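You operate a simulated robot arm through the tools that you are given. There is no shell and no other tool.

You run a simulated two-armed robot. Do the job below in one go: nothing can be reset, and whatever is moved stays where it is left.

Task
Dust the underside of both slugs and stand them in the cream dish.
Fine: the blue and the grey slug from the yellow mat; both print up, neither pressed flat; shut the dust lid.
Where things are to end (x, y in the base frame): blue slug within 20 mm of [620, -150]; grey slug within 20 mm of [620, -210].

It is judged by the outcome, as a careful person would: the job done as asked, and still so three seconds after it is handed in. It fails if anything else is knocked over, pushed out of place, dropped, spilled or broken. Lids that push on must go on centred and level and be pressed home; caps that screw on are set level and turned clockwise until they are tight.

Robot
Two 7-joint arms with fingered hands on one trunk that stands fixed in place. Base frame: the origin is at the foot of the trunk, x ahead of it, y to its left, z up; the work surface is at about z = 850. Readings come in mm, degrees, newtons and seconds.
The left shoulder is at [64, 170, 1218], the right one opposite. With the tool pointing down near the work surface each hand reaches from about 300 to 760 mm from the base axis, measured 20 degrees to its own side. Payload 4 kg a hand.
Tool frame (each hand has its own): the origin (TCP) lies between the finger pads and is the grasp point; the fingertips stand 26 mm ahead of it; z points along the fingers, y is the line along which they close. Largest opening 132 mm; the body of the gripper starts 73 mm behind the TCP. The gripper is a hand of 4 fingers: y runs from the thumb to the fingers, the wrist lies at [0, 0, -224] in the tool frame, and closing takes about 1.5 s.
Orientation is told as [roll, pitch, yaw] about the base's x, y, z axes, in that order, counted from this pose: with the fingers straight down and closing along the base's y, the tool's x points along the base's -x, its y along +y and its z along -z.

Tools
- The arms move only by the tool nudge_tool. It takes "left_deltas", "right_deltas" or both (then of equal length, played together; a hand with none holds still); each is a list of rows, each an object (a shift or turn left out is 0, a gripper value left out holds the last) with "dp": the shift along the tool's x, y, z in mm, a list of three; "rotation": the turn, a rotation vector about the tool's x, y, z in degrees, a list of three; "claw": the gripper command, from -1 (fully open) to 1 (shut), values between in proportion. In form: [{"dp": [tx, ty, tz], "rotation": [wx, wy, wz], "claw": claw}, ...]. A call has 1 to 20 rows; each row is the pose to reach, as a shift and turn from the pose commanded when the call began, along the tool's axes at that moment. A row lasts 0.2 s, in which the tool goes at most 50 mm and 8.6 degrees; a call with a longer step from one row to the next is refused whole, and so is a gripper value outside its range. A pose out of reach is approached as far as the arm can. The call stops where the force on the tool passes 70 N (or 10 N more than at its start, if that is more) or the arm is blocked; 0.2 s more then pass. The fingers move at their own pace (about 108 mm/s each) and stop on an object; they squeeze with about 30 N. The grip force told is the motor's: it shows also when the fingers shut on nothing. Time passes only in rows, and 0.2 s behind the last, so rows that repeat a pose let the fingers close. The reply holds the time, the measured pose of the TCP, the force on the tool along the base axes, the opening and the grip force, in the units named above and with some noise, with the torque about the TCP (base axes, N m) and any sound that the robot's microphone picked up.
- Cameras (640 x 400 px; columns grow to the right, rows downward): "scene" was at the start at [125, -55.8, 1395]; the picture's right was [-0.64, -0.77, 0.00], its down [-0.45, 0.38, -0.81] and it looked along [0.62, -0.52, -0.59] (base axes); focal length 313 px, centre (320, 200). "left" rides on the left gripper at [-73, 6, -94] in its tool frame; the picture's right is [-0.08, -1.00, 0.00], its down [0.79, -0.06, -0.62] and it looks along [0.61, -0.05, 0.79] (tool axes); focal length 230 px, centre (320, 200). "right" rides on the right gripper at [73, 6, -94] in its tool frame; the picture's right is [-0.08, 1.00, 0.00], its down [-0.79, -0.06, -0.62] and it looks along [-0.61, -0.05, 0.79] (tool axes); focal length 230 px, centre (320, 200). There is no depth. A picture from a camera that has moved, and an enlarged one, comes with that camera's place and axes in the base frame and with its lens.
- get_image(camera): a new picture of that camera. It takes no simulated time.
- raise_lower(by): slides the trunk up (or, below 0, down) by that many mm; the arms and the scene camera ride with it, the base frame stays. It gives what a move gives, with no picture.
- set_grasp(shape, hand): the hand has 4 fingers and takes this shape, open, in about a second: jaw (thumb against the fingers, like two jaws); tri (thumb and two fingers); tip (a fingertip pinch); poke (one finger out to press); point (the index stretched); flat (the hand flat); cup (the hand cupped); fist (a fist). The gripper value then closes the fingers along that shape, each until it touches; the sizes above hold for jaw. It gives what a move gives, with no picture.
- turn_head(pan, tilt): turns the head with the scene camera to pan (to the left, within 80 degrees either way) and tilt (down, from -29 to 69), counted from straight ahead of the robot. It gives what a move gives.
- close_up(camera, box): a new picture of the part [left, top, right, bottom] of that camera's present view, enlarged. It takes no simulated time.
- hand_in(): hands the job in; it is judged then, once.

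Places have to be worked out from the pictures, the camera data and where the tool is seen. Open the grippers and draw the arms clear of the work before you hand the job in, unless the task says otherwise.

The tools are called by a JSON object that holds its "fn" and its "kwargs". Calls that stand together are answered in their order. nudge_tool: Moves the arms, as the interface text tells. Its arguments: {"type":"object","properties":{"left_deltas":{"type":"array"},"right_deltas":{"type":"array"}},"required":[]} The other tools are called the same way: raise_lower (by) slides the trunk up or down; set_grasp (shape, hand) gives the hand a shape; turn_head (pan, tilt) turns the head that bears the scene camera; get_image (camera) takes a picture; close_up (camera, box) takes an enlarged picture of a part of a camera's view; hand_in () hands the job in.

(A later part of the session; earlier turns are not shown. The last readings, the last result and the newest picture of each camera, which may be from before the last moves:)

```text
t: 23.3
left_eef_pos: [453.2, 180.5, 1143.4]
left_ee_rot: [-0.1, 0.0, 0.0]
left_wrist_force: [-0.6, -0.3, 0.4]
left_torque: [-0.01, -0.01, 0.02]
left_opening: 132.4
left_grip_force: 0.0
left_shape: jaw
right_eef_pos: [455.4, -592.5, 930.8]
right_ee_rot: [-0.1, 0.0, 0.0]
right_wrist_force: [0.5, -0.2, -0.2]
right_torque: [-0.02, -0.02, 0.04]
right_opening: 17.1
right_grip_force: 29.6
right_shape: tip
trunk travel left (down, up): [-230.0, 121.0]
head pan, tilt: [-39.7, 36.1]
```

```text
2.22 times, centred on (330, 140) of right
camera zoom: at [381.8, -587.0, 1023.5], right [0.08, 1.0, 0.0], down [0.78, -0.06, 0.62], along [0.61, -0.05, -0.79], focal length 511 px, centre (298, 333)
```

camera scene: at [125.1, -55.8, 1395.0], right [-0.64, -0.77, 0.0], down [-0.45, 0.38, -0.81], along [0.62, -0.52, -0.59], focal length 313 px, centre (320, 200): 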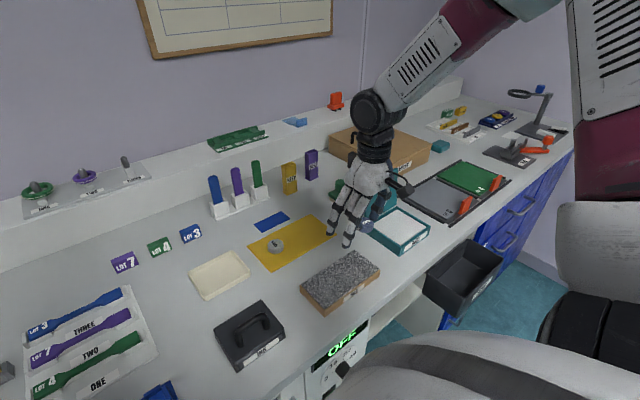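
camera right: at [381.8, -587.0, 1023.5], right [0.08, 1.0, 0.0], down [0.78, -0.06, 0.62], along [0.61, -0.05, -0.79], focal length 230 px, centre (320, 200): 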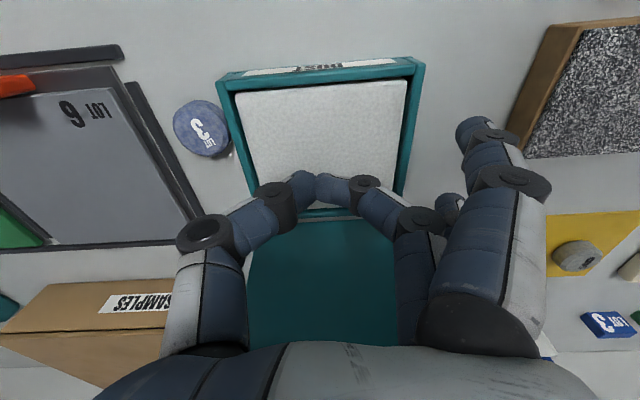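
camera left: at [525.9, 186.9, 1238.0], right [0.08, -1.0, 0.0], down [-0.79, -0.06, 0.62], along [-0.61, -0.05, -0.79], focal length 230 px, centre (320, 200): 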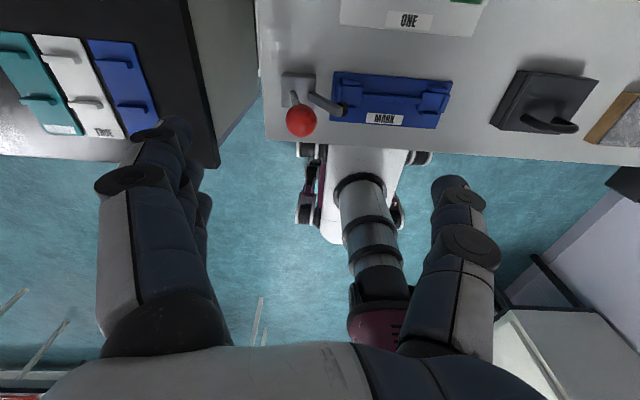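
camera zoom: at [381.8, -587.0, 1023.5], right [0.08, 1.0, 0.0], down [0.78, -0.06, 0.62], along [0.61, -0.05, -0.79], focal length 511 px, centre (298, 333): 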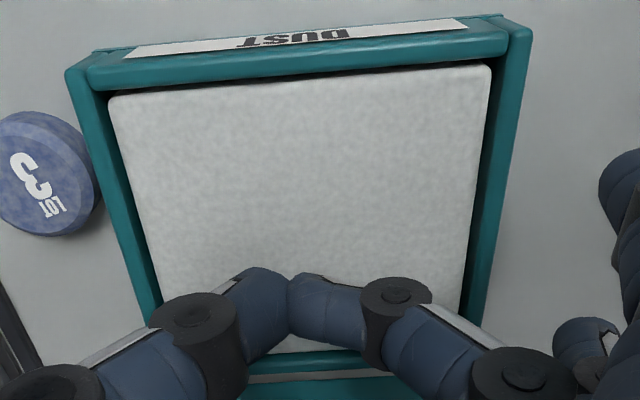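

The slug lies flat and print up near [435.5, -674], with 5 mm to the box and about 12 mm to the clipboard rail. My grip was too high, on its chamfer. I rise, open, and turn to yaw +90 so the spare fingers face the robot, away from the lid, and approach from above.

{"fn": "nudge_tool", "kwargs": {"right_deltas": [{"dp": [0, 0, -30]}, {"dp": [0, 0, -60]}, {"dp": [0, 0, -90]}, {"dp": [4, -5, -109], "rotation": [0, 0, -7.5], "claw": 0.0}, {"dp": [8, -15, -109], "rotation": [0, 0, -15], "claw": 0.0}, {"dp": [12, -25, -109], "rotation": [0, 0, -22.5], "claw": 0.0}, {"dp": [16, -35, -109], "rotation": [0, 0, -30], "claw": 0.0}, {"dp": [19.4, -45, -109], "rotation": [0, 0, -37.5], "claw": 0.0}, {"dp": [19.4, -55, -109], "rotation": [0, 0, -45], "claw": 0.0}, {"dp": [19.4, -65, -109], "rotation": [0, 0, -52.5], "claw": 0.0}, {"dp": [19.4, -75, -109], "rotation": [0, 0, -60], "claw": 0.0}, {"dp": [19.4, -81.5, -109], "rotation": [0, 0, -67.5], "claw": 0.0}, {"dp": [19.4, -81.5, -109], "rotation": [0, 0, -75], "claw": 0.0}, {"dp": [19.4, -81.5, -109], "rotation": [0, 0, -82.5], "claw": 0.0}, {"dp": [19.4, -81.5, -109], "rotation": [0, 0, -90], "claw": 0.0}, {"dp": [19.4, -81.5, -109], "rotation": [0, 0, -90], "claw": 0.0}, {"dp": [19.4, -81.5, -109], "rotation": [0, 0, -90], "claw": 0.0}]}}

{"fn": "get_image", "kwargs": {"camera": "right"}}

{"fn": "get_image", "kwargs": {"camera": "scene"}}

```text
t: 26.9
left_eef_pos: [453.1, 181.1, 1144.0]
left_ee_rot: [0.0, 0.1, 0.0]
left_wrist_force: [0.0, 0.5, 0.1]
left_torque: [-0.02, -0.02, 0.02]
left_opening: 131.7
left_grip_force: 0.1
left_shape: jaw
right_eef_pos: [431.9, -572.0, 1024.2]
right_ee_rot: [0.0, 0.2, 89.9]
right_wrist_force: [0.0, -0.4, 0.9]
right_torque: [-0.02, 0.04, 0.01]
right_opening: 65.7
right_grip_force: 0.1
right_shape: tip
right hand out of reach, approached as far as the arm can: row 13, 14, 15, 16, 17
trunk travel left (down, up): [-230.0, 121.0]
head pan, tilt: [-39.7, 36.1]
```

```text
taken
camera right: at [427.3, -644.1, 1117.1], right [-1.0, 0.08, 0.0], down [0.06, 0.79, 0.61], along [0.05, 0.61, -0.79], focal length 230 px, centre (320, 200)
```

right: 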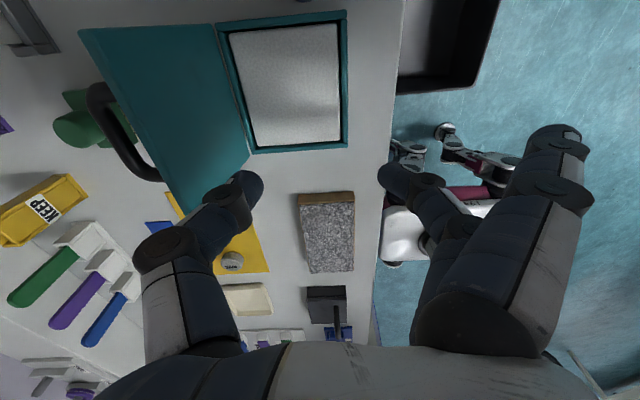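

```text
taken
camera scene: at [125.8, -54.8, 1395.0], right [-0.64, -0.77, 0.0], down [-0.45, 0.38, -0.81], along [0.62, -0.52, -0.59], focal length 313 px, centre (320, 200)
```

scene: 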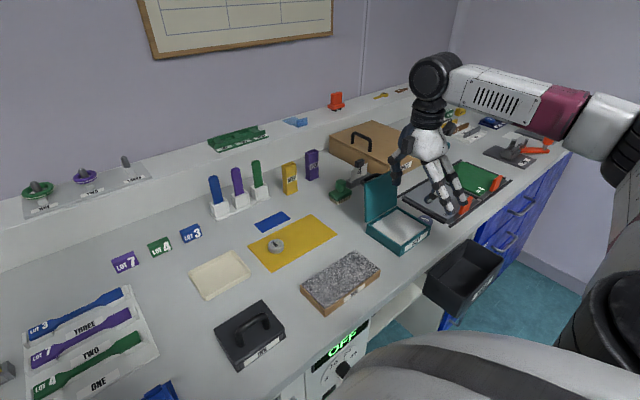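

Yaw +90 is beyond the wrist's range out there, but turning the other way (about yaw -108) should be reachable and keeps the spare fingers off the box and lid. I rotate back to yaw 0 first, high above everything.

{"fn": "nudge_tool", "kwargs": {"right_deltas": [{"dp": [0, 0, -10], "rotation": [0, 0, 7.5]}, {"dp": [0, 0, -20], "rotation": [0, 0, 15]}, {"dp": [0, 0, -20], "rotation": [0, 0, 22.5]}, {"dp": [0, 0, -20], "rotation": [0, 0, 30]}, {"dp": [0, 0, -20], "rotation": [0, 0, 37.5]}, {"dp": [0, 0, -20], "rotation": [0, 0, 45]}, {"dp": [0, 0, -20], "rotation": [0, 0, 52.5]}, {"dp": [0, 0, -20], "rotation": [0, 0, 60]}, {"dp": [0, 0, -20], "rotation": [0, 0, 67.5]}, {"dp": [0, 0, -20], "rotation": [0, 0, 75]}, {"dp": [0, 0, -20], "rotation": [0, 0, 82.5]}, {"dp": [0, 0, -20], "rotation": [0, 0, 90]}, {"dp": [0, 0, -20], "rotation": [0, 0, 90]}]}}

{"fn": "get_image", "kwargs": {"camera": "right"}}

```text
t: 29.7
left_eef_pos: [453.8, 180.7, 1143.6]
left_ee_rot: [0.1, -0.1, 0.0]
left_wrist_force: [1.0, -0.1, 0.4]
left_torque: [0.01, 0.02, 0.01]
left_opening: 131.9
left_grip_force: 0.1
left_shape: jaw
right_eef_pos: [430.4, -573.4, 1042.3]
right_ee_rot: [0.0, 0.0, -0.2]
right_wrist_force: [0.4, -0.5, -0.8]
right_torque: [0.01, 0.0, -0.02]
right_opening: 65.6
right_grip_force: 0.0
right_shape: tip
trunk travel left (down, up): [-230.0, 121.0]
head pan, tilt: [-39.7, 36.1]
```

```text
taken
camera right: at [358.1, -568.0, 1135.8], right [0.08, 1.0, 0.0], down [0.78, -0.06, 0.62], along [0.61, -0.05, -0.79], focal length 230 px, centre (320, 200)
```

right: 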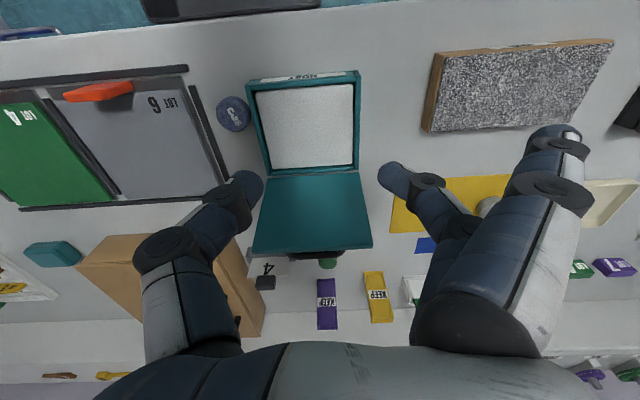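

Now at yaw 0. I slide to above the slug and turn to yaw -108, with the opening narrowed a bit.

{"fn": "nudge_tool", "kwargs": {"right_deltas": [{"dp": [-1, -20, 0], "claw": 0.1}, {"dp": [-2, -40, 0], "rotation": [0, 0, 7.2]}, {"dp": [-3, -60, 0], "rotation": [0, 0, 14.4]}, {"dp": [-4, -80, 0], "rotation": [0, 0, 21.6]}, {"dp": [-5.5, -101, 0], "rotation": [0, 0, 28.8]}, {"dp": [-5.5, -101, 0], "rotation": [0, 0, 36]}, {"dp": [-5.5, -101, 0], "rotation": [0, 0, 43.2]}, {"dp": [-5.5, -101, 0], "rotation": [0, 0, 50.4]}, {"dp": [-5.5, -101, 0], "rotation": [0, 0, 57.6]}, {"dp": [-5.5, -101, 0], "rotation": [0, 0, 64.8]}, {"dp": [-5.5, -101, 0], "rotation": [0, 0, 72]}, {"dp": [-5.5, -101, 0], "rotation": [0, 0, 79.2]}, {"dp": [-5.5, -101, 0], "rotation": [0, 0, 86.4]}, {"dp": [-5.5, -101, 0], "rotation": [0, 0, 93.6]}, {"dp": [-5.5, -101, 0], "rotation": [0, 0, 100.8]}, {"dp": [-5.5, -101, 0], "rotation": [0, 0, 108]}, {"dp": [-5.5, -101, 0], "rotation": [0, 0, 108]}]}}

{"fn": "get_image", "kwargs": {"camera": "right"}}

{"fn": "get_image", "kwargs": {"camera": "scene"}}

```text
t: 33.3
left_eef_pos: [453.2, 179.8, 1144.0]
left_ee_rot: [-0.1, 0.0, 0.0]
left_wrist_force: [-0.6, 0.8, 0.0]
left_torque: [0.02, 0.02, -0.01]
left_opening: 131.5
left_grip_force: 0.1
left_shape: jaw
right_eef_pos: [434.5, -676.2, 1042.6]
right_ee_rot: [0.0, 0.1, -108.2]
right_wrist_force: [-0.7, -0.4, -0.1]
right_torque: [-0.01, -0.04, -0.03]
right_opening: 60.2
right_grip_force: 0.1
right_shape: tip
trunk travel left (down, up): [-230.0, 121.0]
head pan, tilt: [-39.7, 36.1]
```

```text
taken
camera right: at [464.4, -607.3, 1135.6], right [0.92, -0.38, 0.0], down [-0.3, -0.73, 0.62], along [-0.24, -0.57, -0.79], focal length 230 px, centre (320, 200)
```

right: 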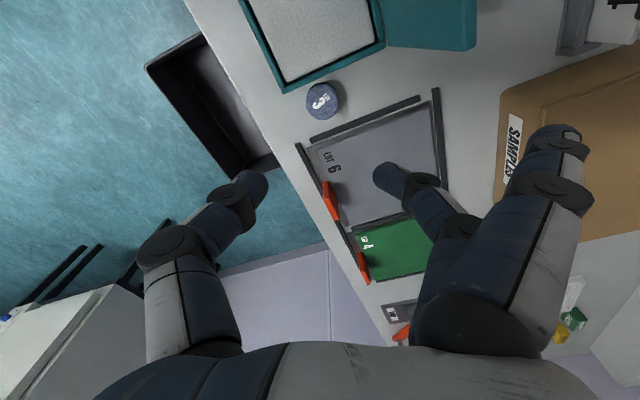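

```text
taken
camera scene: at [124.9, -56.1, 1395.0], right [-0.64, -0.77, 0.0], down [-0.45, 0.38, -0.81], along [0.62, -0.52, -0.59], focal length 313 px, centre (320, 200)
```

scene: 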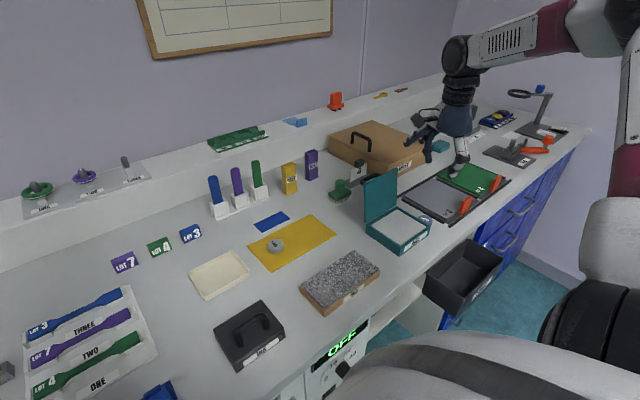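

I zoom in on the slug from here to fix its centre.

{"fn": "close_up", "kwargs": {"camera": "right", "box": [270, 50, 390, 150]}}

```text
4.00 times, centred on (330, 100) of right
camera zoom: at [464.4, -607.3, 1135.6], right [0.92, -0.38, 0.0], down [-0.3, -0.73, 0.62], along [-0.24, -0.57, -0.79], focal length 920 px, centre (280, 600)
```

zoom: 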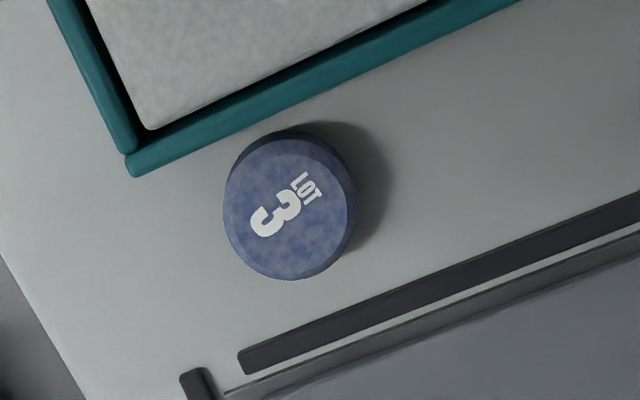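

The slug centre is near [437.5, -674]. I align over it and descend to about 20 mm above the grasp height with a 50 mm opening.

{"fn": "nudge_tool", "kwargs": {"right_deltas": [{"dp": [4.2, 1.8, 0], "claw": 0.22}, {"dp": [4.2, 1.8, 20], "claw": 0.22}, {"dp": [4.2, 1.8, 40]}, {"dp": [4.2, 1.8, 60]}, {"dp": [4.2, 1.8, 80]}, {"dp": [4.2, 1.8, 100]}, {"dp": [4.2, 1.8, 120]}, {"dp": [4.2, 1.8, 130]}, {"dp": [4.2, 1.8, 138]}, {"dp": [4.2, 1.8, 138]}]}}

{"fn": "get_image", "kwargs": {"camera": "right"}}

{"fn": "close_up", "kwargs": {"camera": "scene", "box": [390, 140, 500, 250]}}

```text
t: 35.5
left_eef_pos: [451.9, 180.2, 1142.9]
left_ee_rot: [0.0, 0.1, 0.0]
left_wrist_force: [-0.1, -0.1, -0.1]
left_torque: [0.0, -0.01, 0.03]
left_opening: 131.9
left_grip_force: 0.1
left_shape: jaw
right_eef_pos: [438.8, -671.7, 906.2]
right_ee_rot: [0.0, 0.1, -108.0]
right_wrist_force: [0.3, 0.5, 0.4]
right_torque: [0.0, 0.0, 0.0]
right_opening: 52.0
right_grip_force: 0.2
right_shape: tip
trunk travel left (down, up): [-230.0, 121.0]
head pan, tilt: [-39.7, 36.1]
```

```text
taken
camera right: at [466.3, -603.7, 998.0], right [0.92, -0.38, 0.0], down [-0.3, -0.73, 0.62], along [-0.24, -0.57, -0.79], focal length 230 px, centre (320, 200)
```

right: 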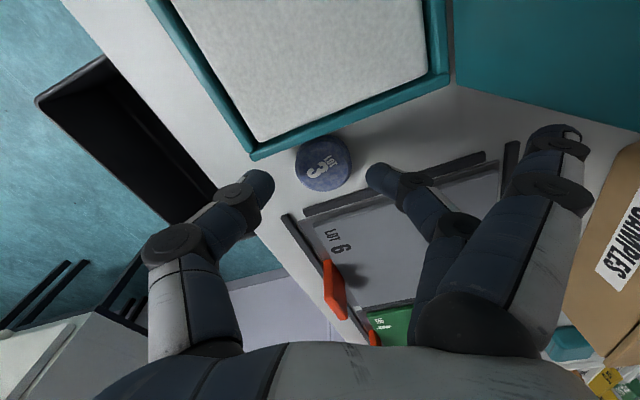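

```text
3.64 times, centred on (445, 195) of scene
camera zoom: at [124.8, -55.7, 1395.1], right [-0.64, -0.77, 0.0], down [-0.45, 0.38, -0.81], along [0.62, -0.52, -0.59], focal length 1139 px, centre (-134, 218)
```

zoom: 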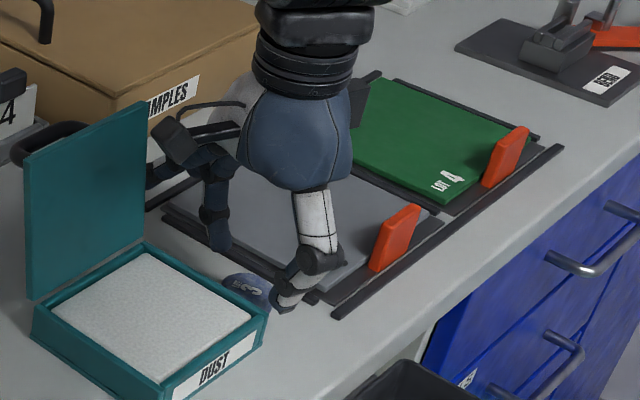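

Alignment looks fine: thumb and finger straddle the slug, clear of the box and the rail. I zoom in before the last descent.

{"fn": "close_up", "kwargs": {"camera": "right", "box": [230, 100, 410, 230]}}

{"fn": "close_up", "kwargs": {"camera": "scene", "box": [420, 170, 490, 240]}}

```text
3.08 times, centred on (320, 165) of right
camera zoom: at [466.3, -603.7, 998.0], right [0.92, -0.38, 0.0], down [-0.3, -0.73, 0.62], along [-0.24, -0.57, -0.79], focal length 708 px, centre (320, 308)
```

zoom: 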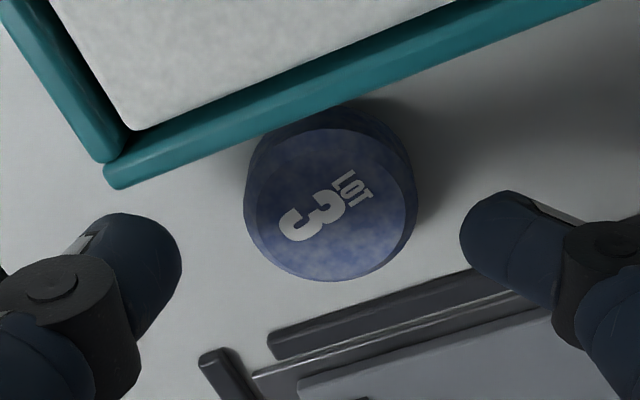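

```text
5.71 times, centred on (455, 205) of scene
camera zoom: at [124.8, -55.7, 1395.1], right [-0.64, -0.77, 0.0], down [-0.45, 0.38, -0.81], along [0.62, -0.52, -0.59], focal length 1790 px, centre (-451, 171)
```

zoom: 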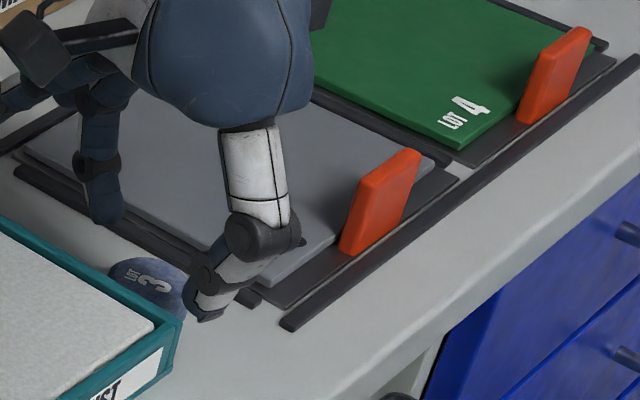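

The slug is 1–2 mm toward the finger side. I correct that and descend slowly to TCP z≈884, watching for contact force.

{"fn": "nudge_tool", "kwargs": {"right_deltas": [{"dp": [0, 1.5, 6], "claw": 0.22}, {"dp": [0, 1.5, 12]}, {"dp": [0, 1.5, 17]}, {"dp": [0, 1.5, 20]}, {"dp": [0, 1.5, 22]}, {"dp": [0, 1.5, 22]}]}}

{"fn": "close_up", "kwargs": {"camera": "right", "box": [230, 100, 410, 230]}}

{"fn": "close_up", "kwargs": {"camera": "scene", "box": [420, 170, 490, 240]}}

```text
t: 36.9
left_eef_pos: [454.3, 180.3, 1144.3]
left_ee_rot: [0.0, 0.0, 0.0]
left_wrist_force: [0.2, -0.1, 0.6]
left_torque: [0.01, 0.04, 0.01]
left_opening: 132.0
left_grip_force: 0.0
left_shape: jaw
right_eef_pos: [441.1, -672.3, 881.7]
right_ee_rot: [0.0, 0.0, -108.0]
right_wrist_force: [-0.2, 0.0, -0.3]
right_torque: [-0.02, 0.0, 0.01]
right_opening: 52.2
right_grip_force: 0.1
right_shape: tip
trunk travel left (down, up): [-230.0, 121.0]
head pan, tilt: [-39.7, 36.1]
```

```text
3.08 times, centred on (320, 165) of right
camera zoom: at [469.0, -604.8, 975.5], right [0.92, -0.38, 0.0], down [-0.3, -0.73, 0.62], along [-0.24, -0.57, -0.79], focal length 708 px, centre (320, 308)
```

zoom: 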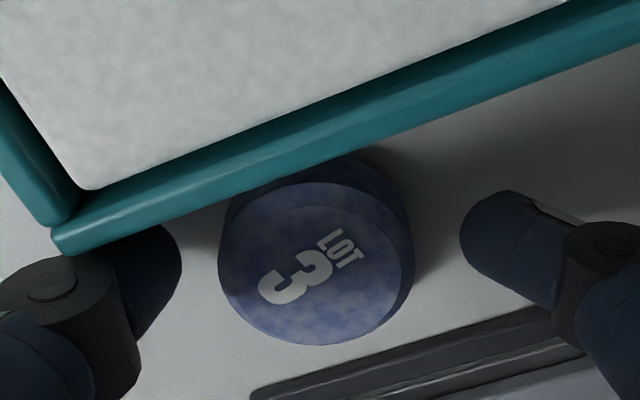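

```text
5.71 times, centred on (455, 205) of scene
camera zoom: at [124.9, -55.8, 1395.0], right [-0.64, -0.77, 0.0], down [-0.45, 0.38, -0.81], along [0.62, -0.52, -0.59], focal length 1790 px, centre (-451, 171)
```

zoom: 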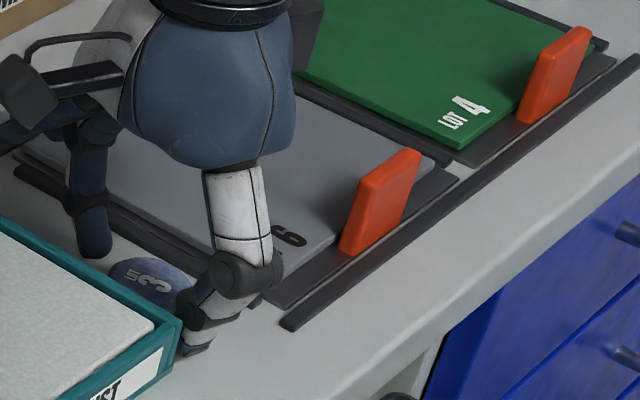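

Fingertips are now low beside the slug with no contact. I close gradually.

{"fn": "nudge_tool", "kwargs": {"right_deltas": [{"dp": [0, -0.7, 0], "claw": 0.3}, {"dp": [0, -0.7, 0], "claw": 0.37}, {"dp": [0, -0.7, 0], "claw": 0.42}, {"dp": [0, -0.7, 0], "claw": 0.46}, {"dp": [0, -0.7, 0], "claw": 0.46}, {"dp": [0, -0.7, 0], "claw": 0.46}]}}

{"fn": "close_up", "kwargs": {"camera": "right", "box": [230, 100, 410, 230]}}

```text
t: 38.3
left_eef_pos: [453.0, 179.8, 1143.9]
left_ee_rot: [0.0, 0.0, 0.0]
left_wrist_force: [0.1, -0.5, -0.3]
left_torque: [0.0, 0.0, 0.02]
left_opening: 132.1
left_grip_force: 0.1
left_shape: jaw
right_eef_pos: [439.4, -672.4, 883.0]
right_ee_rot: [0.0, -0.1, -107.9]
right_wrist_force: [0.1, -0.8, 0.3]
right_torque: [-0.03, 0.0, 0.0]
right_opening: 35.9
right_grip_force: 0.0
right_shape: tip
trunk travel left (down, up): [-230.0, 121.0]
head pan, tilt: [-39.7, 36.1]
```

```text
3.08 times, centred on (320, 165) of right
camera zoom: at [467.9, -604.5, 975.4], right [0.92, -0.38, 0.0], down [-0.3, -0.73, 0.62], along [-0.24, -0.57, -0.79], focal length 708 px, centre (320, 308)
```

zoom: 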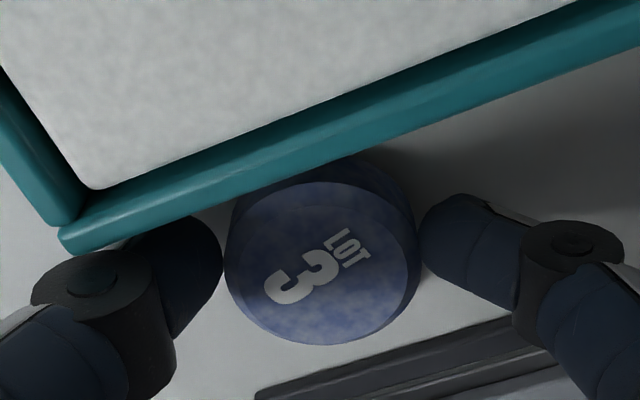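

The fingers are about to touch. I continue closing in small steps until force shows.

{"fn": "nudge_tool", "kwargs": {"right_deltas": [{"claw": 0.49}, {"claw": 0.52}, {"claw": 0.55}, {"claw": 0.58}, {"claw": 0.58}]}}

{"fn": "close_up", "kwargs": {"camera": "right", "box": [230, 100, 410, 230]}}

```text
t: 39.5
left_eef_pos: [453.8, 180.9, 1143.7]
left_ee_rot: [0.0, 0.1, 0.0]
left_wrist_force: [-0.2, -0.5, -0.7]
left_torque: [0.0, 0.01, 0.0]
left_opening: 131.8
left_grip_force: 0.0
left_shape: jaw
right_eef_pos: [439.3, -672.0, 882.7]
right_ee_rot: [0.0, -0.1, -108.0]
right_wrist_force: [-1.2, 0.6, 0.9]
right_torque: [-0.01, 0.0, 0.02]
right_opening: 29.5
right_grip_force: 0.1
right_shape: tip
trunk travel left (down, up): [-230.0, 121.0]
head pan, tilt: [-39.7, 36.1]
```

```text
3.08 times, centred on (320, 165) of right
camera zoom: at [467.8, -604.4, 975.5], right [0.92, -0.38, 0.0], down [-0.3, -0.73, 0.62], along [-0.24, -0.57, -0.79], focal length 708 px, centre (320, 308)
```

zoom: 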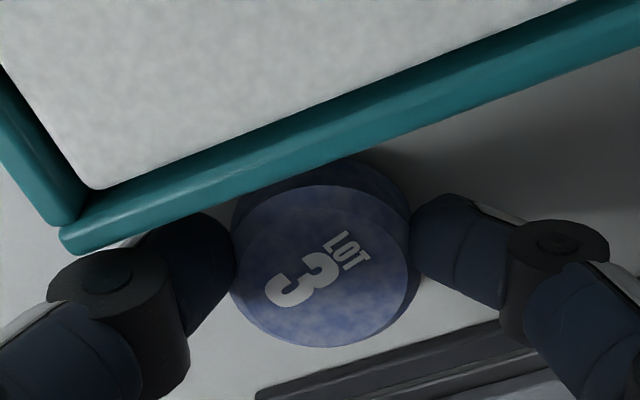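

The visible gap between the tips is about 35 mm at this reading, so contact should come near 28–29. I close a little further.

{"fn": "nudge_tool", "kwargs": {"right_deltas": [{"claw": 0.6}, {"claw": 0.62}, {"claw": 0.64}, {"claw": 0.64}, {"claw": 0.64}]}}

{"fn": "close_up", "kwargs": {"camera": "right", "box": [230, 100, 410, 230]}}

```text
t: 40.7
left_eef_pos: [453.2, 180.0, 1143.7]
left_ee_rot: [0.0, 0.1, 0.1]
left_wrist_force: [0.2, -0.8, -0.1]
left_torque: [-0.02, -0.02, 0.01]
left_opening: 131.9
left_grip_force: 0.0
left_shape: jaw
right_eef_pos: [439.4, -671.4, 882.9]
right_ee_rot: [0.0, 0.0, -108.1]
right_wrist_force: [-0.6, -0.6, 0.1]
right_torque: [0.01, -0.01, 0.01]
right_opening: 26.8
right_grip_force: 29.9
right_shape: tip
trunk travel left (down, up): [-230.0, 121.0]
head pan, tilt: [-39.7, 36.1]
```

```text
3.08 times, centred on (320, 165) of right
camera zoom: at [467.9, -604.5, 975.4], right [0.92, -0.38, 0.0], down [-0.3, -0.73, 0.62], along [-0.24, -0.57, -0.79], focal length 708 px, centre (320, 308)
```

zoom: 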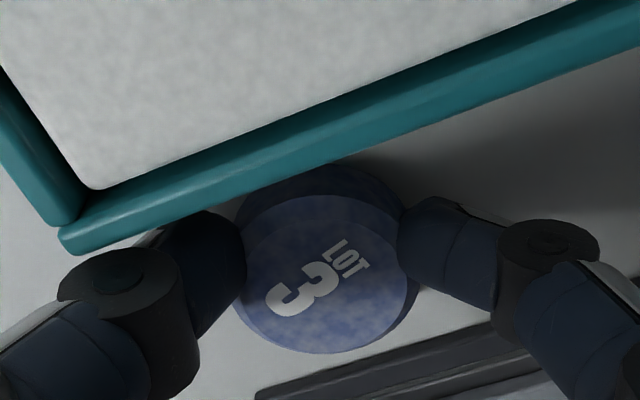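

The grip reads 30 N and the contacts sit near the slug's middle this time. I lift slowly and watch whether the opening creeps.

{"fn": "nudge_tool", "kwargs": {"right_deltas": [{"dp": [0, 0, -2]}, {"dp": [0, 0, -6]}, {"dp": [0, 0, -12]}, {"dp": [0, 0, -20]}, {"dp": [0, 0, -28]}, {"dp": [0, 0, -34]}, {"dp": [0, 0, -38]}, {"dp": [0, 0, -40]}, {"dp": [0, 0, -40]}, {"dp": [0, 0, -40]}]}}

{"fn": "close_up", "kwargs": {"camera": "right", "box": [230, 100, 410, 230]}}

{"fn": "close_up", "kwargs": {"camera": "scene", "box": [410, 150, 490, 230]}}

```text
t: 42.9
left_eef_pos: [452.3, 180.0, 1144.2]
left_ee_rot: [0.0, -0.1, 0.0]
left_wrist_force: [0.0, 0.3, -0.3]
left_torque: [-0.01, 0.0, -0.03]
left_opening: 131.8
left_grip_force: 0.0
left_shape: jaw
right_eef_pos: [440.2, -671.9, 923.4]
right_ee_rot: [0.0, 0.0, -108.0]
right_wrist_force: [-0.5, -0.4, -0.3]
right_torque: [-0.03, 0.02, -0.01]
right_opening: 26.9
right_grip_force: 30.2
right_shape: tip
trunk travel left (down, up): [-230.0, 121.0]
head pan, tilt: [-39.7, 36.1]
```

```text
3.08 times, centred on (320, 165) of right
camera zoom: at [468.1, -604.1, 1015.2], right [0.92, -0.38, 0.0], down [-0.3, -0.73, 0.62], along [-0.24, -0.57, -0.79], focal length 708 px, centre (320, 308)
```

zoom: 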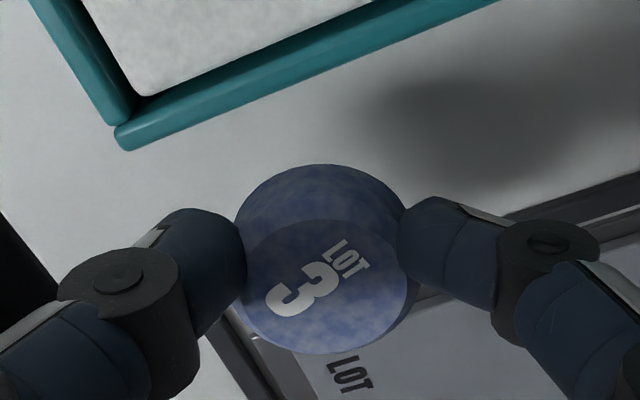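

```text
5.00 times, centred on (450, 190) of scene
camera zoom: at [125.0, -55.8, 1395.0], right [-0.64, -0.77, 0.0], down [-0.45, 0.38, -0.81], along [0.62, -0.52, -0.59], focal length 1566 px, centre (-330, 250)
```

zoom: 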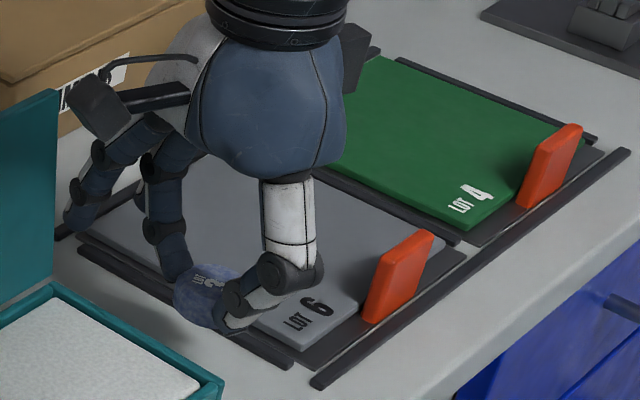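

The grip is steady at 26.9 mm. I raise it slowly above the lid's height before turning.

{"fn": "nudge_tool", "kwargs": {"right_deltas": [{"dp": [0, 0, -3]}, {"dp": [0, 0, -9]}, {"dp": [0, 0, -17]}, {"dp": [0, 0, -26]}, {"dp": [0, 0, -35]}, {"dp": [0, 0, -44]}, {"dp": [0, 0, -53]}, {"dp": [0, 0, -62]}, {"dp": [0, 0, -71]}, {"dp": [0, 0, -80]}, {"dp": [0, 0, -89]}, {"dp": [0, 0, -98]}, {"dp": [0, 0, -107]}, {"dp": [0, 0, -115]}, {"dp": [0, 0, -121]}, {"dp": [0, 0, -125]}, {"dp": [0, 0, -126]}, {"dp": [0, 0, -126]}]}}

{"fn": "close_up", "kwargs": {"camera": "right", "box": [230, 100, 410, 230]}}

```text
t: 46.7
left_eef_pos: [453.5, 180.1, 1144.6]
left_ee_rot: [0.0, 0.0, 0.1]
left_wrist_force: [-0.3, 0.1, -0.1]
left_torque: [0.0, -0.03, 0.0]
left_opening: 132.0
left_grip_force: 0.0
left_shape: jaw
right_eef_pos: [440.9, -672.3, 1050.4]
right_ee_rot: [0.0, 0.0, -107.9]
right_wrist_force: [0.2, 0.1, -0.9]
right_torque: [0.01, 0.03, 0.0]
right_opening: 26.4
right_grip_force: 30.3
right_shape: tip
trunk travel left (down, up): [-230.0, 121.0]
head pan, tilt: [-39.7, 36.1]
```

```text
3.08 times, centred on (320, 165) of right
camera zoom: at [468.5, -604.3, 1141.8], right [0.92, -0.38, 0.0], down [-0.3, -0.73, 0.62], along [-0.24, -0.57, -0.79], focal length 708 px, centre (320, 308)
```

zoom: 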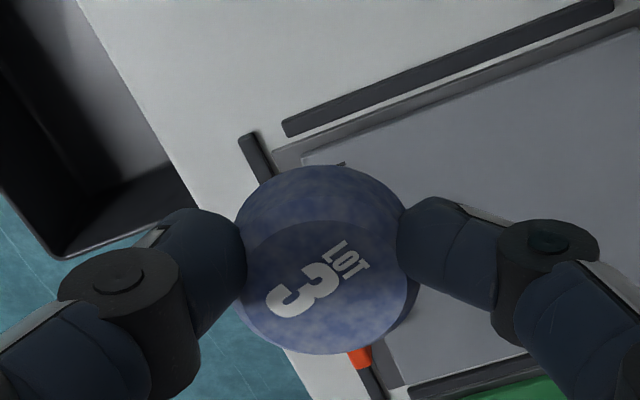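

The slug has not moved in the grip. I turn back to yaw 0 while moving slowly over the pad, well above the lid.

{"fn": "nudge_tool", "kwargs": {"right_deltas": [{"dp": [2, -0.4, 0], "rotation": [0, 0, -3]}, {"dp": [6, -1, 0], "rotation": [0, 0, -9]}, {"dp": [11, -2, 0], "rotation": [0, 0, -16]}, {"dp": [16, -3, 0], "rotation": [0, 0, -23]}, {"dp": [21, -4, 0], "rotation": [0, 0, -30]}, {"dp": [26, -5, 0], "rotation": [0, 0, -37]}, {"dp": [31, -6, 0], "rotation": [0, 0, -44]}, {"dp": [36, -7, 0], "rotation": [0, 0, -51]}, {"dp": [41, -8, 0], "rotation": [0, 0, -58]}, {"dp": [46, -9, 0], "rotation": [0, 0, -65]}, {"dp": [51, -10, 0], "rotation": [0, 0, -72]}, {"dp": [57, -11, 0], "rotation": [0, 0, -79]}, {"dp": [63, -12, 0], "rotation": [0, 0, -86]}, {"dp": [69, -13, 0], "rotation": [0, 0, -93]}, {"dp": [74, -13.5, 0], "rotation": [0, 0, -100]}, {"dp": [77, -14, 0], "rotation": [0, 0, -105]}, {"dp": [78.5, -14, 0], "rotation": [0, 0, -108]}, {"dp": [78.5, -14, 0], "rotation": [0, 0, -108]}]}}

{"fn": "get_image", "kwargs": {"camera": "right"}}

```text
t: 50.5
left_eef_pos: [452.3, 179.8, 1143.4]
left_ee_rot: [0.0, 0.0, 0.0]
left_wrist_force: [0.1, 0.9, 0.0]
left_torque: [0.0, 0.02, 0.0]
left_opening: 132.0
left_grip_force: 0.1
left_shape: jaw
right_eef_pos: [450.4, -592.7, 1048.6]
right_ee_rot: [0.0, -0.1, 0.0]
right_wrist_force: [0.2, -0.4, 0.1]
right_torque: [0.02, 0.02, 0.0]
right_opening: 26.7
right_grip_force: 29.9
right_shape: tip
trunk travel left (down, up): [-230.0, 121.0]
head pan, tilt: [-39.7, 36.1]
```

```text
taken
camera right: at [377.9, -586.9, 1141.7], right [0.08, 1.0, 0.0], down [0.79, -0.06, 0.62], along [0.61, -0.05, -0.79], focal length 230 px, centre (320, 200)
```

right: 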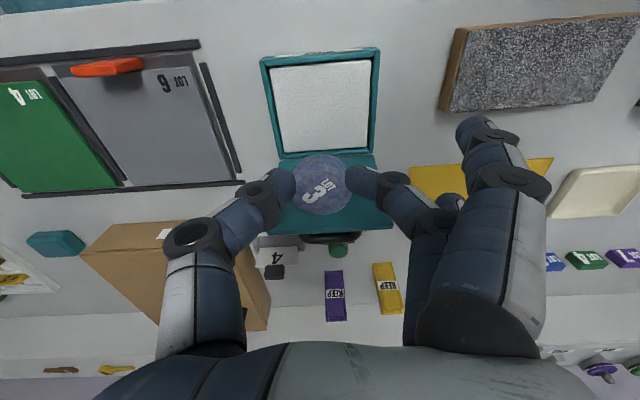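

Still held. I lower it slowly over the pad, stopping about 15 mm above the expected contact.

{"fn": "nudge_tool", "kwargs": {"right_deltas": [{"dp": [0, 0, 3]}, {"dp": [0, 0, 9]}, {"dp": [0, 0, 17]}, {"dp": [0, 0, 26]}, {"dp": [0, 0, 35]}, {"dp": [0, 0, 44]}, {"dp": [0, 0, 53]}, {"dp": [0, 0, 62]}, {"dp": [0, 0, 71]}, {"dp": [0, 0, 80]}, {"dp": [0, 0, 89]}, {"dp": [0, 0, 98]}, {"dp": [0, 0, 107]}, {"dp": [0, 0, 115]}, {"dp": [0, 0, 121]}, {"dp": [0, 0, 124]}, {"dp": [0, 0, 124]}]}}

{"fn": "get_image", "kwargs": {"camera": "right"}}

{"fn": "close_up", "kwargs": {"camera": "scene", "box": [350, 160, 440, 260]}}

```text
t: 54.1
left_eef_pos: [452.5, 179.4, 1143.7]
left_ee_rot: [0.0, 0.1, 0.0]
left_wrist_force: [0.5, 0.3, 0.2]
left_torque: [-0.03, -0.01, -0.01]
left_opening: 131.8
left_grip_force: 0.0
left_shape: jaw
right_eef_pos: [451.2, -592.7, 925.3]
right_ee_rot: [0.0, -0.1, 0.0]
right_wrist_force: [0.4, 0.2, -0.7]
right_torque: [0.01, -0.01, 0.02]
right_opening: 26.5
right_grip_force: 29.6
right_shape: tip
trunk travel left (down, up): [-230.0, 121.0]
head pan, tilt: [-39.7, 36.1]
```

```text
taken
camera right: at [378.4, -586.9, 1018.1], right [0.08, 1.0, 0.0], down [0.78, -0.06, 0.62], along [0.61, -0.05, -0.79], focal length 230 px, centre (320, 200)
```

right: 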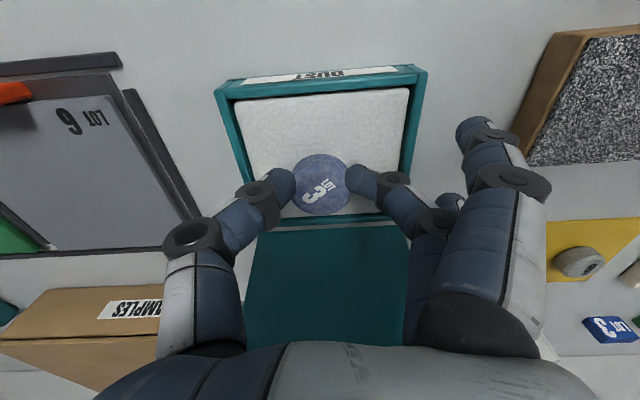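

```text
4.00 times, centred on (395, 210) of scene
camera zoom: at [125.0, -55.8, 1395.0], right [-0.64, -0.77, 0.0], down [-0.45, 0.38, -0.81], along [0.62, -0.52, -0.59], focal length 1253 px, centre (20, 160)
```

zoom: 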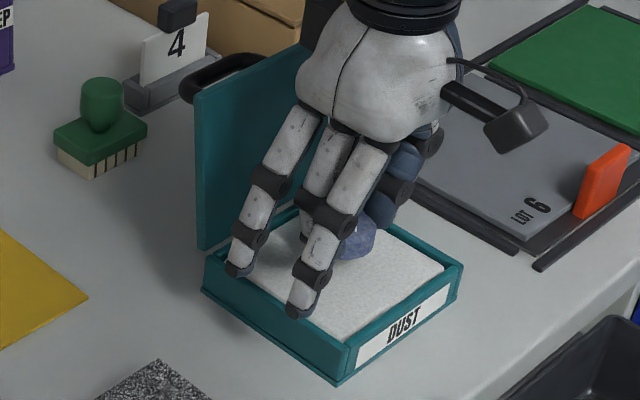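

Clearances look good. I step down gently toward the dust, reading the vertical force.

{"fn": "nudge_tool", "kwargs": {"right_deltas": [{"dp": [0, 0, 3]}, {"dp": [0, 0, 6]}, {"dp": [0, 0, 9]}, {"dp": [0, 0, 11]}, {"dp": [0, 0, 12]}, {"dp": [0, 0, 12]}]}}

{"fn": "close_up", "kwargs": {"camera": "right", "box": [230, 80, 410, 230]}}

```text
t: 55.5
left_eef_pos: [452.0, 180.4, 1144.6]
left_ee_rot: [-0.1, -0.1, 0.0]
left_wrist_force: [0.2, 0.1, 0.0]
left_torque: [0.0, 0.03, 0.0]
left_opening: 131.7
left_grip_force: 0.0
left_shape: jaw
right_eef_pos: [450.9, -592.9, 913.7]
right_ee_rot: [0.0, 0.0, 0.0]
right_wrist_force: [-0.2, 0.9, -1.1]
right_torque: [0.01, -0.01, 0.01]
right_opening: 26.6
right_grip_force: 29.6
right_shape: tip
trunk travel left (down, up): [-230.0, 121.0]
head pan, tilt: [-39.7, 36.1]
```

```text
2.67 times, centred on (320, 155) of right
camera zoom: at [377.3, -587.1, 1006.2], right [0.08, 1.0, 0.0], down [0.78, -0.06, 0.62], along [0.61, -0.05, -0.79], focal length 614 px, centre (320, 320)
```

zoom: 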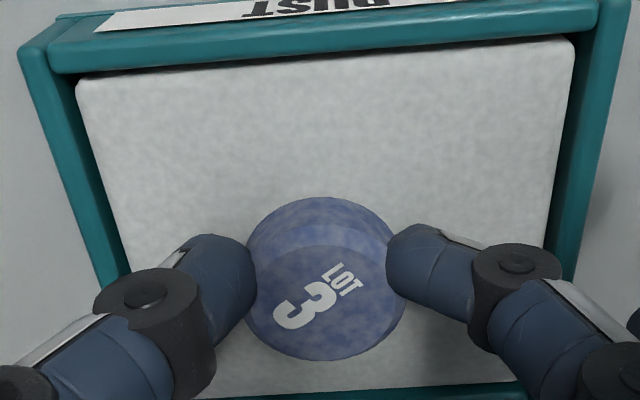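

No contact yet. I step down 1 mm at a time.

{"fn": "nudge_tool", "kwargs": {"right_deltas": [{"dp": [0, 0, 1]}, {"dp": [0, 0, 2]}, {"dp": [0, 0, 2]}]}}

{"fn": "nudge_tool", "kwargs": {"right_deltas": [{"dp": [0, 0, 1]}, {"dp": [0, 0, 1]}]}}

{"fn": "nudge_tool", "kwargs": {"right_deltas": [{"dp": [0, 0, 1]}, {"dp": [0, 0, 1]}]}}

```text
t: 56.3
left_eef_pos: [452.5, 178.7, 1143.4]
left_ee_rot: [0.0, 0.0, 0.0]
left_wrist_force: [0.0, -0.2, -0.4]
left_torque: [0.04, -0.01, 0.03]
left_opening: 131.7
left_grip_force: 0.1
left_shape: jaw
right_eef_pos: [449.7, -592.8, 912.0]
right_ee_rot: [0.0, 0.0, -0.1]
right_wrist_force: [1.0, -0.1, -0.2]
right_torque: [0.01, 0.0, -0.02]
right_opening: 26.6
right_grip_force: 29.6
right_shape: tip
trunk travel left (down, up): [-230.0, 121.0]
head pan, tilt: [-39.7, 36.1]
```

```text
t: 56.9
left_eef_pos: [453.1, 180.5, 1144.1]
left_ee_rot: [0.0, 0.0, -0.1]
left_wrist_force: [1.0, -0.2, -0.9]
left_torque: [0.04, 0.01, 0.03]
left_opening: 131.8
left_grip_force: 0.0
left_shape: jaw
right_eef_pos: [450.6, -591.7, 909.6]
right_ee_rot: [0.1, 0.1, -0.1]
right_wrist_force: [0.1, 0.3, 0.4]
right_torque: [0.01, 0.0, 0.0]
right_opening: 26.7
right_grip_force: 30.1
right_shape: tip
trunk travel left (down, up): [-230.0, 121.0]
head pan, tilt: [-39.7, 36.1]
```

```text
t: 57.5
left_eef_pos: [452.2, 179.5, 1144.0]
left_ee_rot: [0.0, 0.1, 0.1]
left_wrist_force: [-0.7, -0.9, -0.6]
left_torque: [-0.02, 0.0, -0.03]
left_opening: 132.2
left_grip_force: 0.1
left_shape: jaw
right_eef_pos: [452.0, -592.7, 909.3]
right_ee_rot: [0.0, -0.1, 0.1]
right_wrist_force: [-0.6, -0.3, 3.8]
right_torque: [0.03, 0.0, 0.02]
right_opening: 26.6
right_grip_force: 29.9
right_shape: tip
trunk travel left (down, up): [-230.0, 121.0]
head pan, tilt: [-39.7, 36.1]
```

Contact shows: about 4 N upward at TCP z≈909. I press a half millimetre more, dwell briefly, then lift.

{"fn": "nudge_tool", "kwargs": {"right_deltas": [{"dp": [0, 0, 0.5]}, {"dp": [0, 0, 0.5]}, {"dp": [0, 0, 0.5]}]}}

{"fn": "close_up", "kwargs": {"camera": "right", "box": [230, 80, 410, 230]}}

```text
t: 58.3
left_eef_pos: [451.8, 180.9, 1144.2]
left_ee_rot: [0.0, 0.0, 0.0]
left_wrist_force: [0.9, -0.9, 0.5]
left_torque: [-0.04, 0.04, 0.03]
left_opening: 131.7
left_grip_force: 0.1
left_shape: jaw
right_eef_pos: [451.4, -591.2, 908.6]
right_ee_rot: [0.0, 0.0, -0.1]
right_wrist_force: [0.3, -0.5, 6.1]
right_torque: [0.07, -0.01, 0.02]
right_opening: 26.8
right_grip_force: 30.0
right_shape: tip
trunk travel left (down, up): [-230.0, 121.0]
head pan, tilt: [-39.7, 36.1]
```

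```text
2.67 times, centred on (320, 155) of right
camera zoom: at [377.9, -586.4, 1001.7], right [0.08, 1.0, 0.0], down [0.78, -0.06, 0.62], along [0.62, -0.05, -0.79], focal length 614 px, centre (320, 320)
```

zoom: 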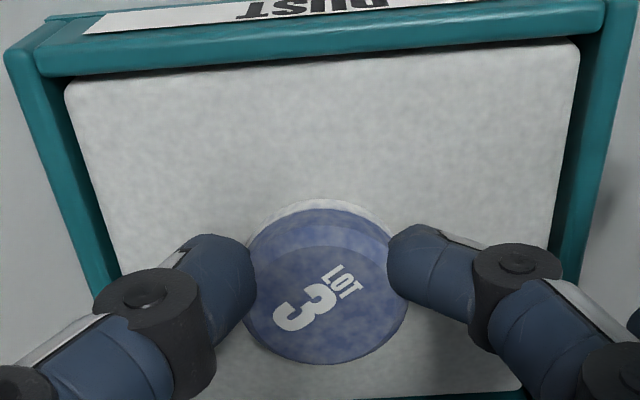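

A white ring of dust shows at the slug's lower edge, so the underside is coated. I lift it slowly off the pad.

{"fn": "nudge_tool", "kwargs": {"right_deltas": [{"dp": [0, 0, -1]}, {"dp": [0, 0, -3]}, {"dp": [0, 0, -8]}, {"dp": [0, 0, -16]}, {"dp": [0, 0, -25]}, {"dp": [0, 0, -34]}, {"dp": [0, 0, -43]}, {"dp": [0, 0, -52]}, {"dp": [0, 0, -61]}, {"dp": [0, 0, -70]}, {"dp": [0, 0, -78]}, {"dp": [0, 0, -84]}, {"dp": [0, 0, -86]}, {"dp": [0, 0, -86]}]}}

{"fn": "get_image", "kwargs": {"camera": "right"}}

{"fn": "close_up", "kwargs": {"camera": "scene", "box": [340, 130, 450, 260]}}

```text
t: 61.3
left_eef_pos: [453.6, 181.0, 1143.2]
left_ee_rot: [0.0, 0.1, -0.1]
left_wrist_force: [0.4, 0.8, 0.1]
left_torque: [0.01, 0.03, -0.01]
left_opening: 131.9
left_grip_force: 0.1
left_shape: jaw
right_eef_pos: [451.6, -593.5, 994.7]
right_ee_rot: [-0.1, -0.1, 0.0]
right_wrist_force: [0.7, -0.5, 0.1]
right_torque: [-0.02, 0.0, 0.03]
right_opening: 26.8
right_grip_force: 30.0
right_shape: tip
trunk travel left (down, up): [-230.0, 121.0]
head pan, tilt: [-39.7, 36.1]
```

```text
taken
camera right: at [377.9, -587.2, 1087.2], right [0.08, 1.0, 0.0], down [0.78, -0.06, 0.62], along [0.61, -0.05, -0.79], focal length 230 px, centre (320, 200)
```

right: 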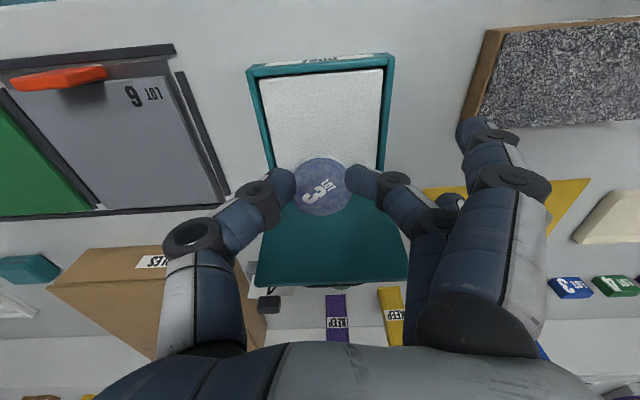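

```text
3.08 times, centred on (395, 195) of scene
camera zoom: at [125.0, -55.9, 1395.0], right [-0.64, -0.77, 0.0], down [-0.45, 0.38, -0.81], along [0.62, -0.52, -0.59], focal length 964 px, centre (89, 215)
```

zoom: 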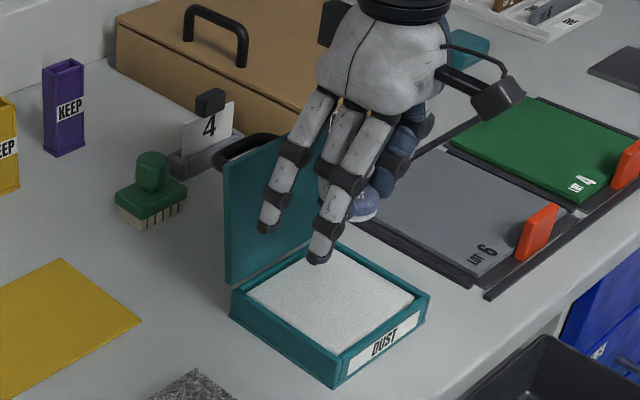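

Held, with a dusted white edge visible underneath. I carry it toward +y along x≈450, slowly.

{"fn": "nudge_tool", "kwargs": {"right_deltas": [{"dp": [0, 3, 0]}, {"dp": [0, 9, 0]}, {"dp": [0, 18, 0]}, {"dp": [0, 29, 0]}, {"dp": [0, 40, 0]}, {"dp": [0, 51, 0]}, {"dp": [0, 62, 0]}, {"dp": [0, 73, 0]}, {"dp": [0, 84, 0]}, {"dp": [0, 95, 0]}, {"dp": [0, 106, 0]}, {"dp": [0, 117, 0]}, {"dp": [0, 128, 0]}, {"dp": [0, 139, 0]}, {"dp": [0, 150, 0]}, {"dp": [0, 160, 0]}, {"dp": [0, 168, 0]}, {"dp": [0, 172, 0]}, {"dp": [0, 173, 0]}, {"dp": [0, 173, 0]}]}}

{"fn": "get_image", "kwargs": {"camera": "right"}}

```text
t: 65.5
left_eef_pos: [452.8, 180.3, 1143.6]
left_ee_rot: [0.0, 0.1, -0.1]
left_wrist_force: [-0.4, 1.1, 0.6]
left_torque: [0.01, -0.04, 0.0]
left_opening: 132.1
left_grip_force: 0.0
left_shape: jaw
right_eef_pos: [452.2, -419.5, 994.2]
right_ee_rot: [0.0, -0.1, 0.1]
right_wrist_force: [0.1, -0.3, -0.7]
right_torque: [-0.02, -0.02, -0.01]
right_opening: 26.8
right_grip_force: 30.4
right_shape: tip
trunk travel left (down, up): [-230.0, 121.0]
head pan, tilt: [-39.7, 36.1]
```

```text
taken
camera right: at [378.5, -414.1, 1087.1], right [0.08, 1.0, 0.0], down [0.79, -0.06, 0.62], along [0.61, -0.05, -0.79], focal length 230 px, centre (320, 200)
```

right: 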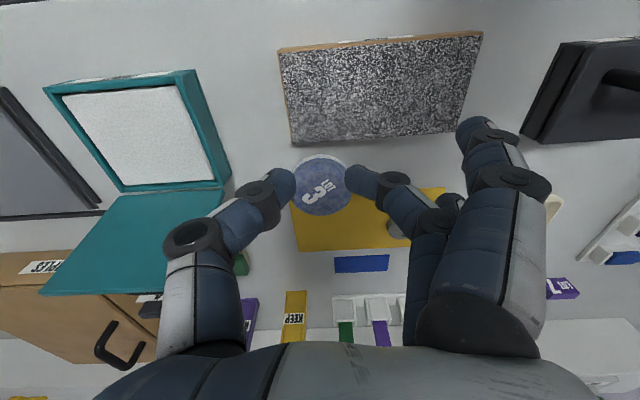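

Stable. I turn to yaw -90 while carrying it toward the dish.

{"fn": "nudge_tool", "kwargs": {"right_deltas": [{"dp": [-2, 3, 0], "rotation": [0, 0, 2]}, {"dp": [-6, 8, 0], "rotation": [0, 0, 6]}, {"dp": [-12, 16, 0], "rotation": [0, 0, 11]}, {"dp": [-18, 25, 0], "rotation": [0, 0, 16.5]}, {"dp": [-24, 34, 0], "rotation": [0, 0, 22]}, {"dp": [-31, 43, 0], "rotation": [0, 0, 27.5]}, {"dp": [-38, 52, 0], "rotation": [0, 0, 33]}, {"dp": [-45, 61, 0], "rotation": [0, 0, 38.5]}, {"dp": [-52, 70, 0], "rotation": [0, 0, 44]}, {"dp": [-59, 80, 0], "rotation": [0, 0, 49.5]}, {"dp": [-66, 90, 0], "rotation": [0, 0, 55]}, {"dp": [-73, 100, 0], "rotation": [0, 0, 60.5]}, {"dp": [-80, 110, 0], "rotation": [0, 0, 66]}, {"dp": [-87, 120, 0], "rotation": [0, 0, 71.5]}, {"dp": [-94, 130, 0], "rotation": [0, 0, 77]}, {"dp": [-101, 140, 0], "rotation": [0, 0, 82.5]}, {"dp": [-106, 147, 0], "rotation": [0, 0, 87]}, {"dp": [-108, 150, 0], "rotation": [0, 0, 90]}, {"dp": [-108, 150, 0], "rotation": [0, 0, 90]}]}}

{"fn": "get_image", "kwargs": {"camera": "right"}}

{"fn": "get_image", "kwargs": {"camera": "scene"}}

```text
t: 69.5
left_eef_pos: [452.4, 180.1, 1143.5]
left_ee_rot: [0.0, 0.1, -0.1]
left_wrist_force: [-0.5, -1.4, 0.6]
left_torque: [0.0, -0.02, 0.01]
left_opening: 131.7
left_grip_force: 0.1
left_shape: jaw
right_eef_pos: [558.8, -269.8, 995.7]
right_ee_rot: [-0.1, 0.1, -90.0]
right_wrist_force: [0.5, 0.0, -0.7]
right_torque: [0.0, 0.01, -0.01]
right_opening: 26.3
right_grip_force: 30.4
right_shape: tip
trunk travel left (down, up): [-230.0, 121.0]
head pan, tilt: [-39.7, 36.1]
```

```text
taken
camera right: at [564.7, -196.5, 1088.0], right [1.0, -0.08, 0.0], down [-0.06, -0.78, 0.62], along [-0.05, -0.61, -0.79], focal length 230 px, centre (320, 200)
```

right: 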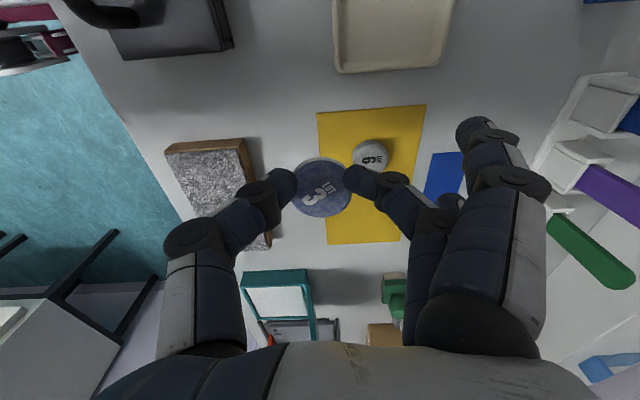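

```text
taken
camera scene: at [125.0, -55.9, 1395.0], right [-0.64, -0.77, 0.0], down [-0.45, 0.38, -0.81], along [0.62, -0.52, -0.59], focal length 313 px, centre (320, 200)
```

scene: 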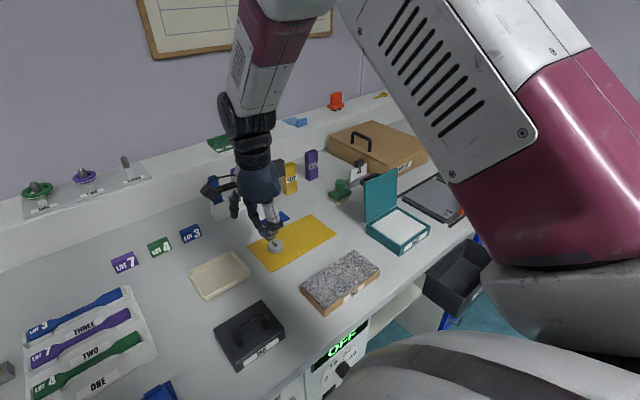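

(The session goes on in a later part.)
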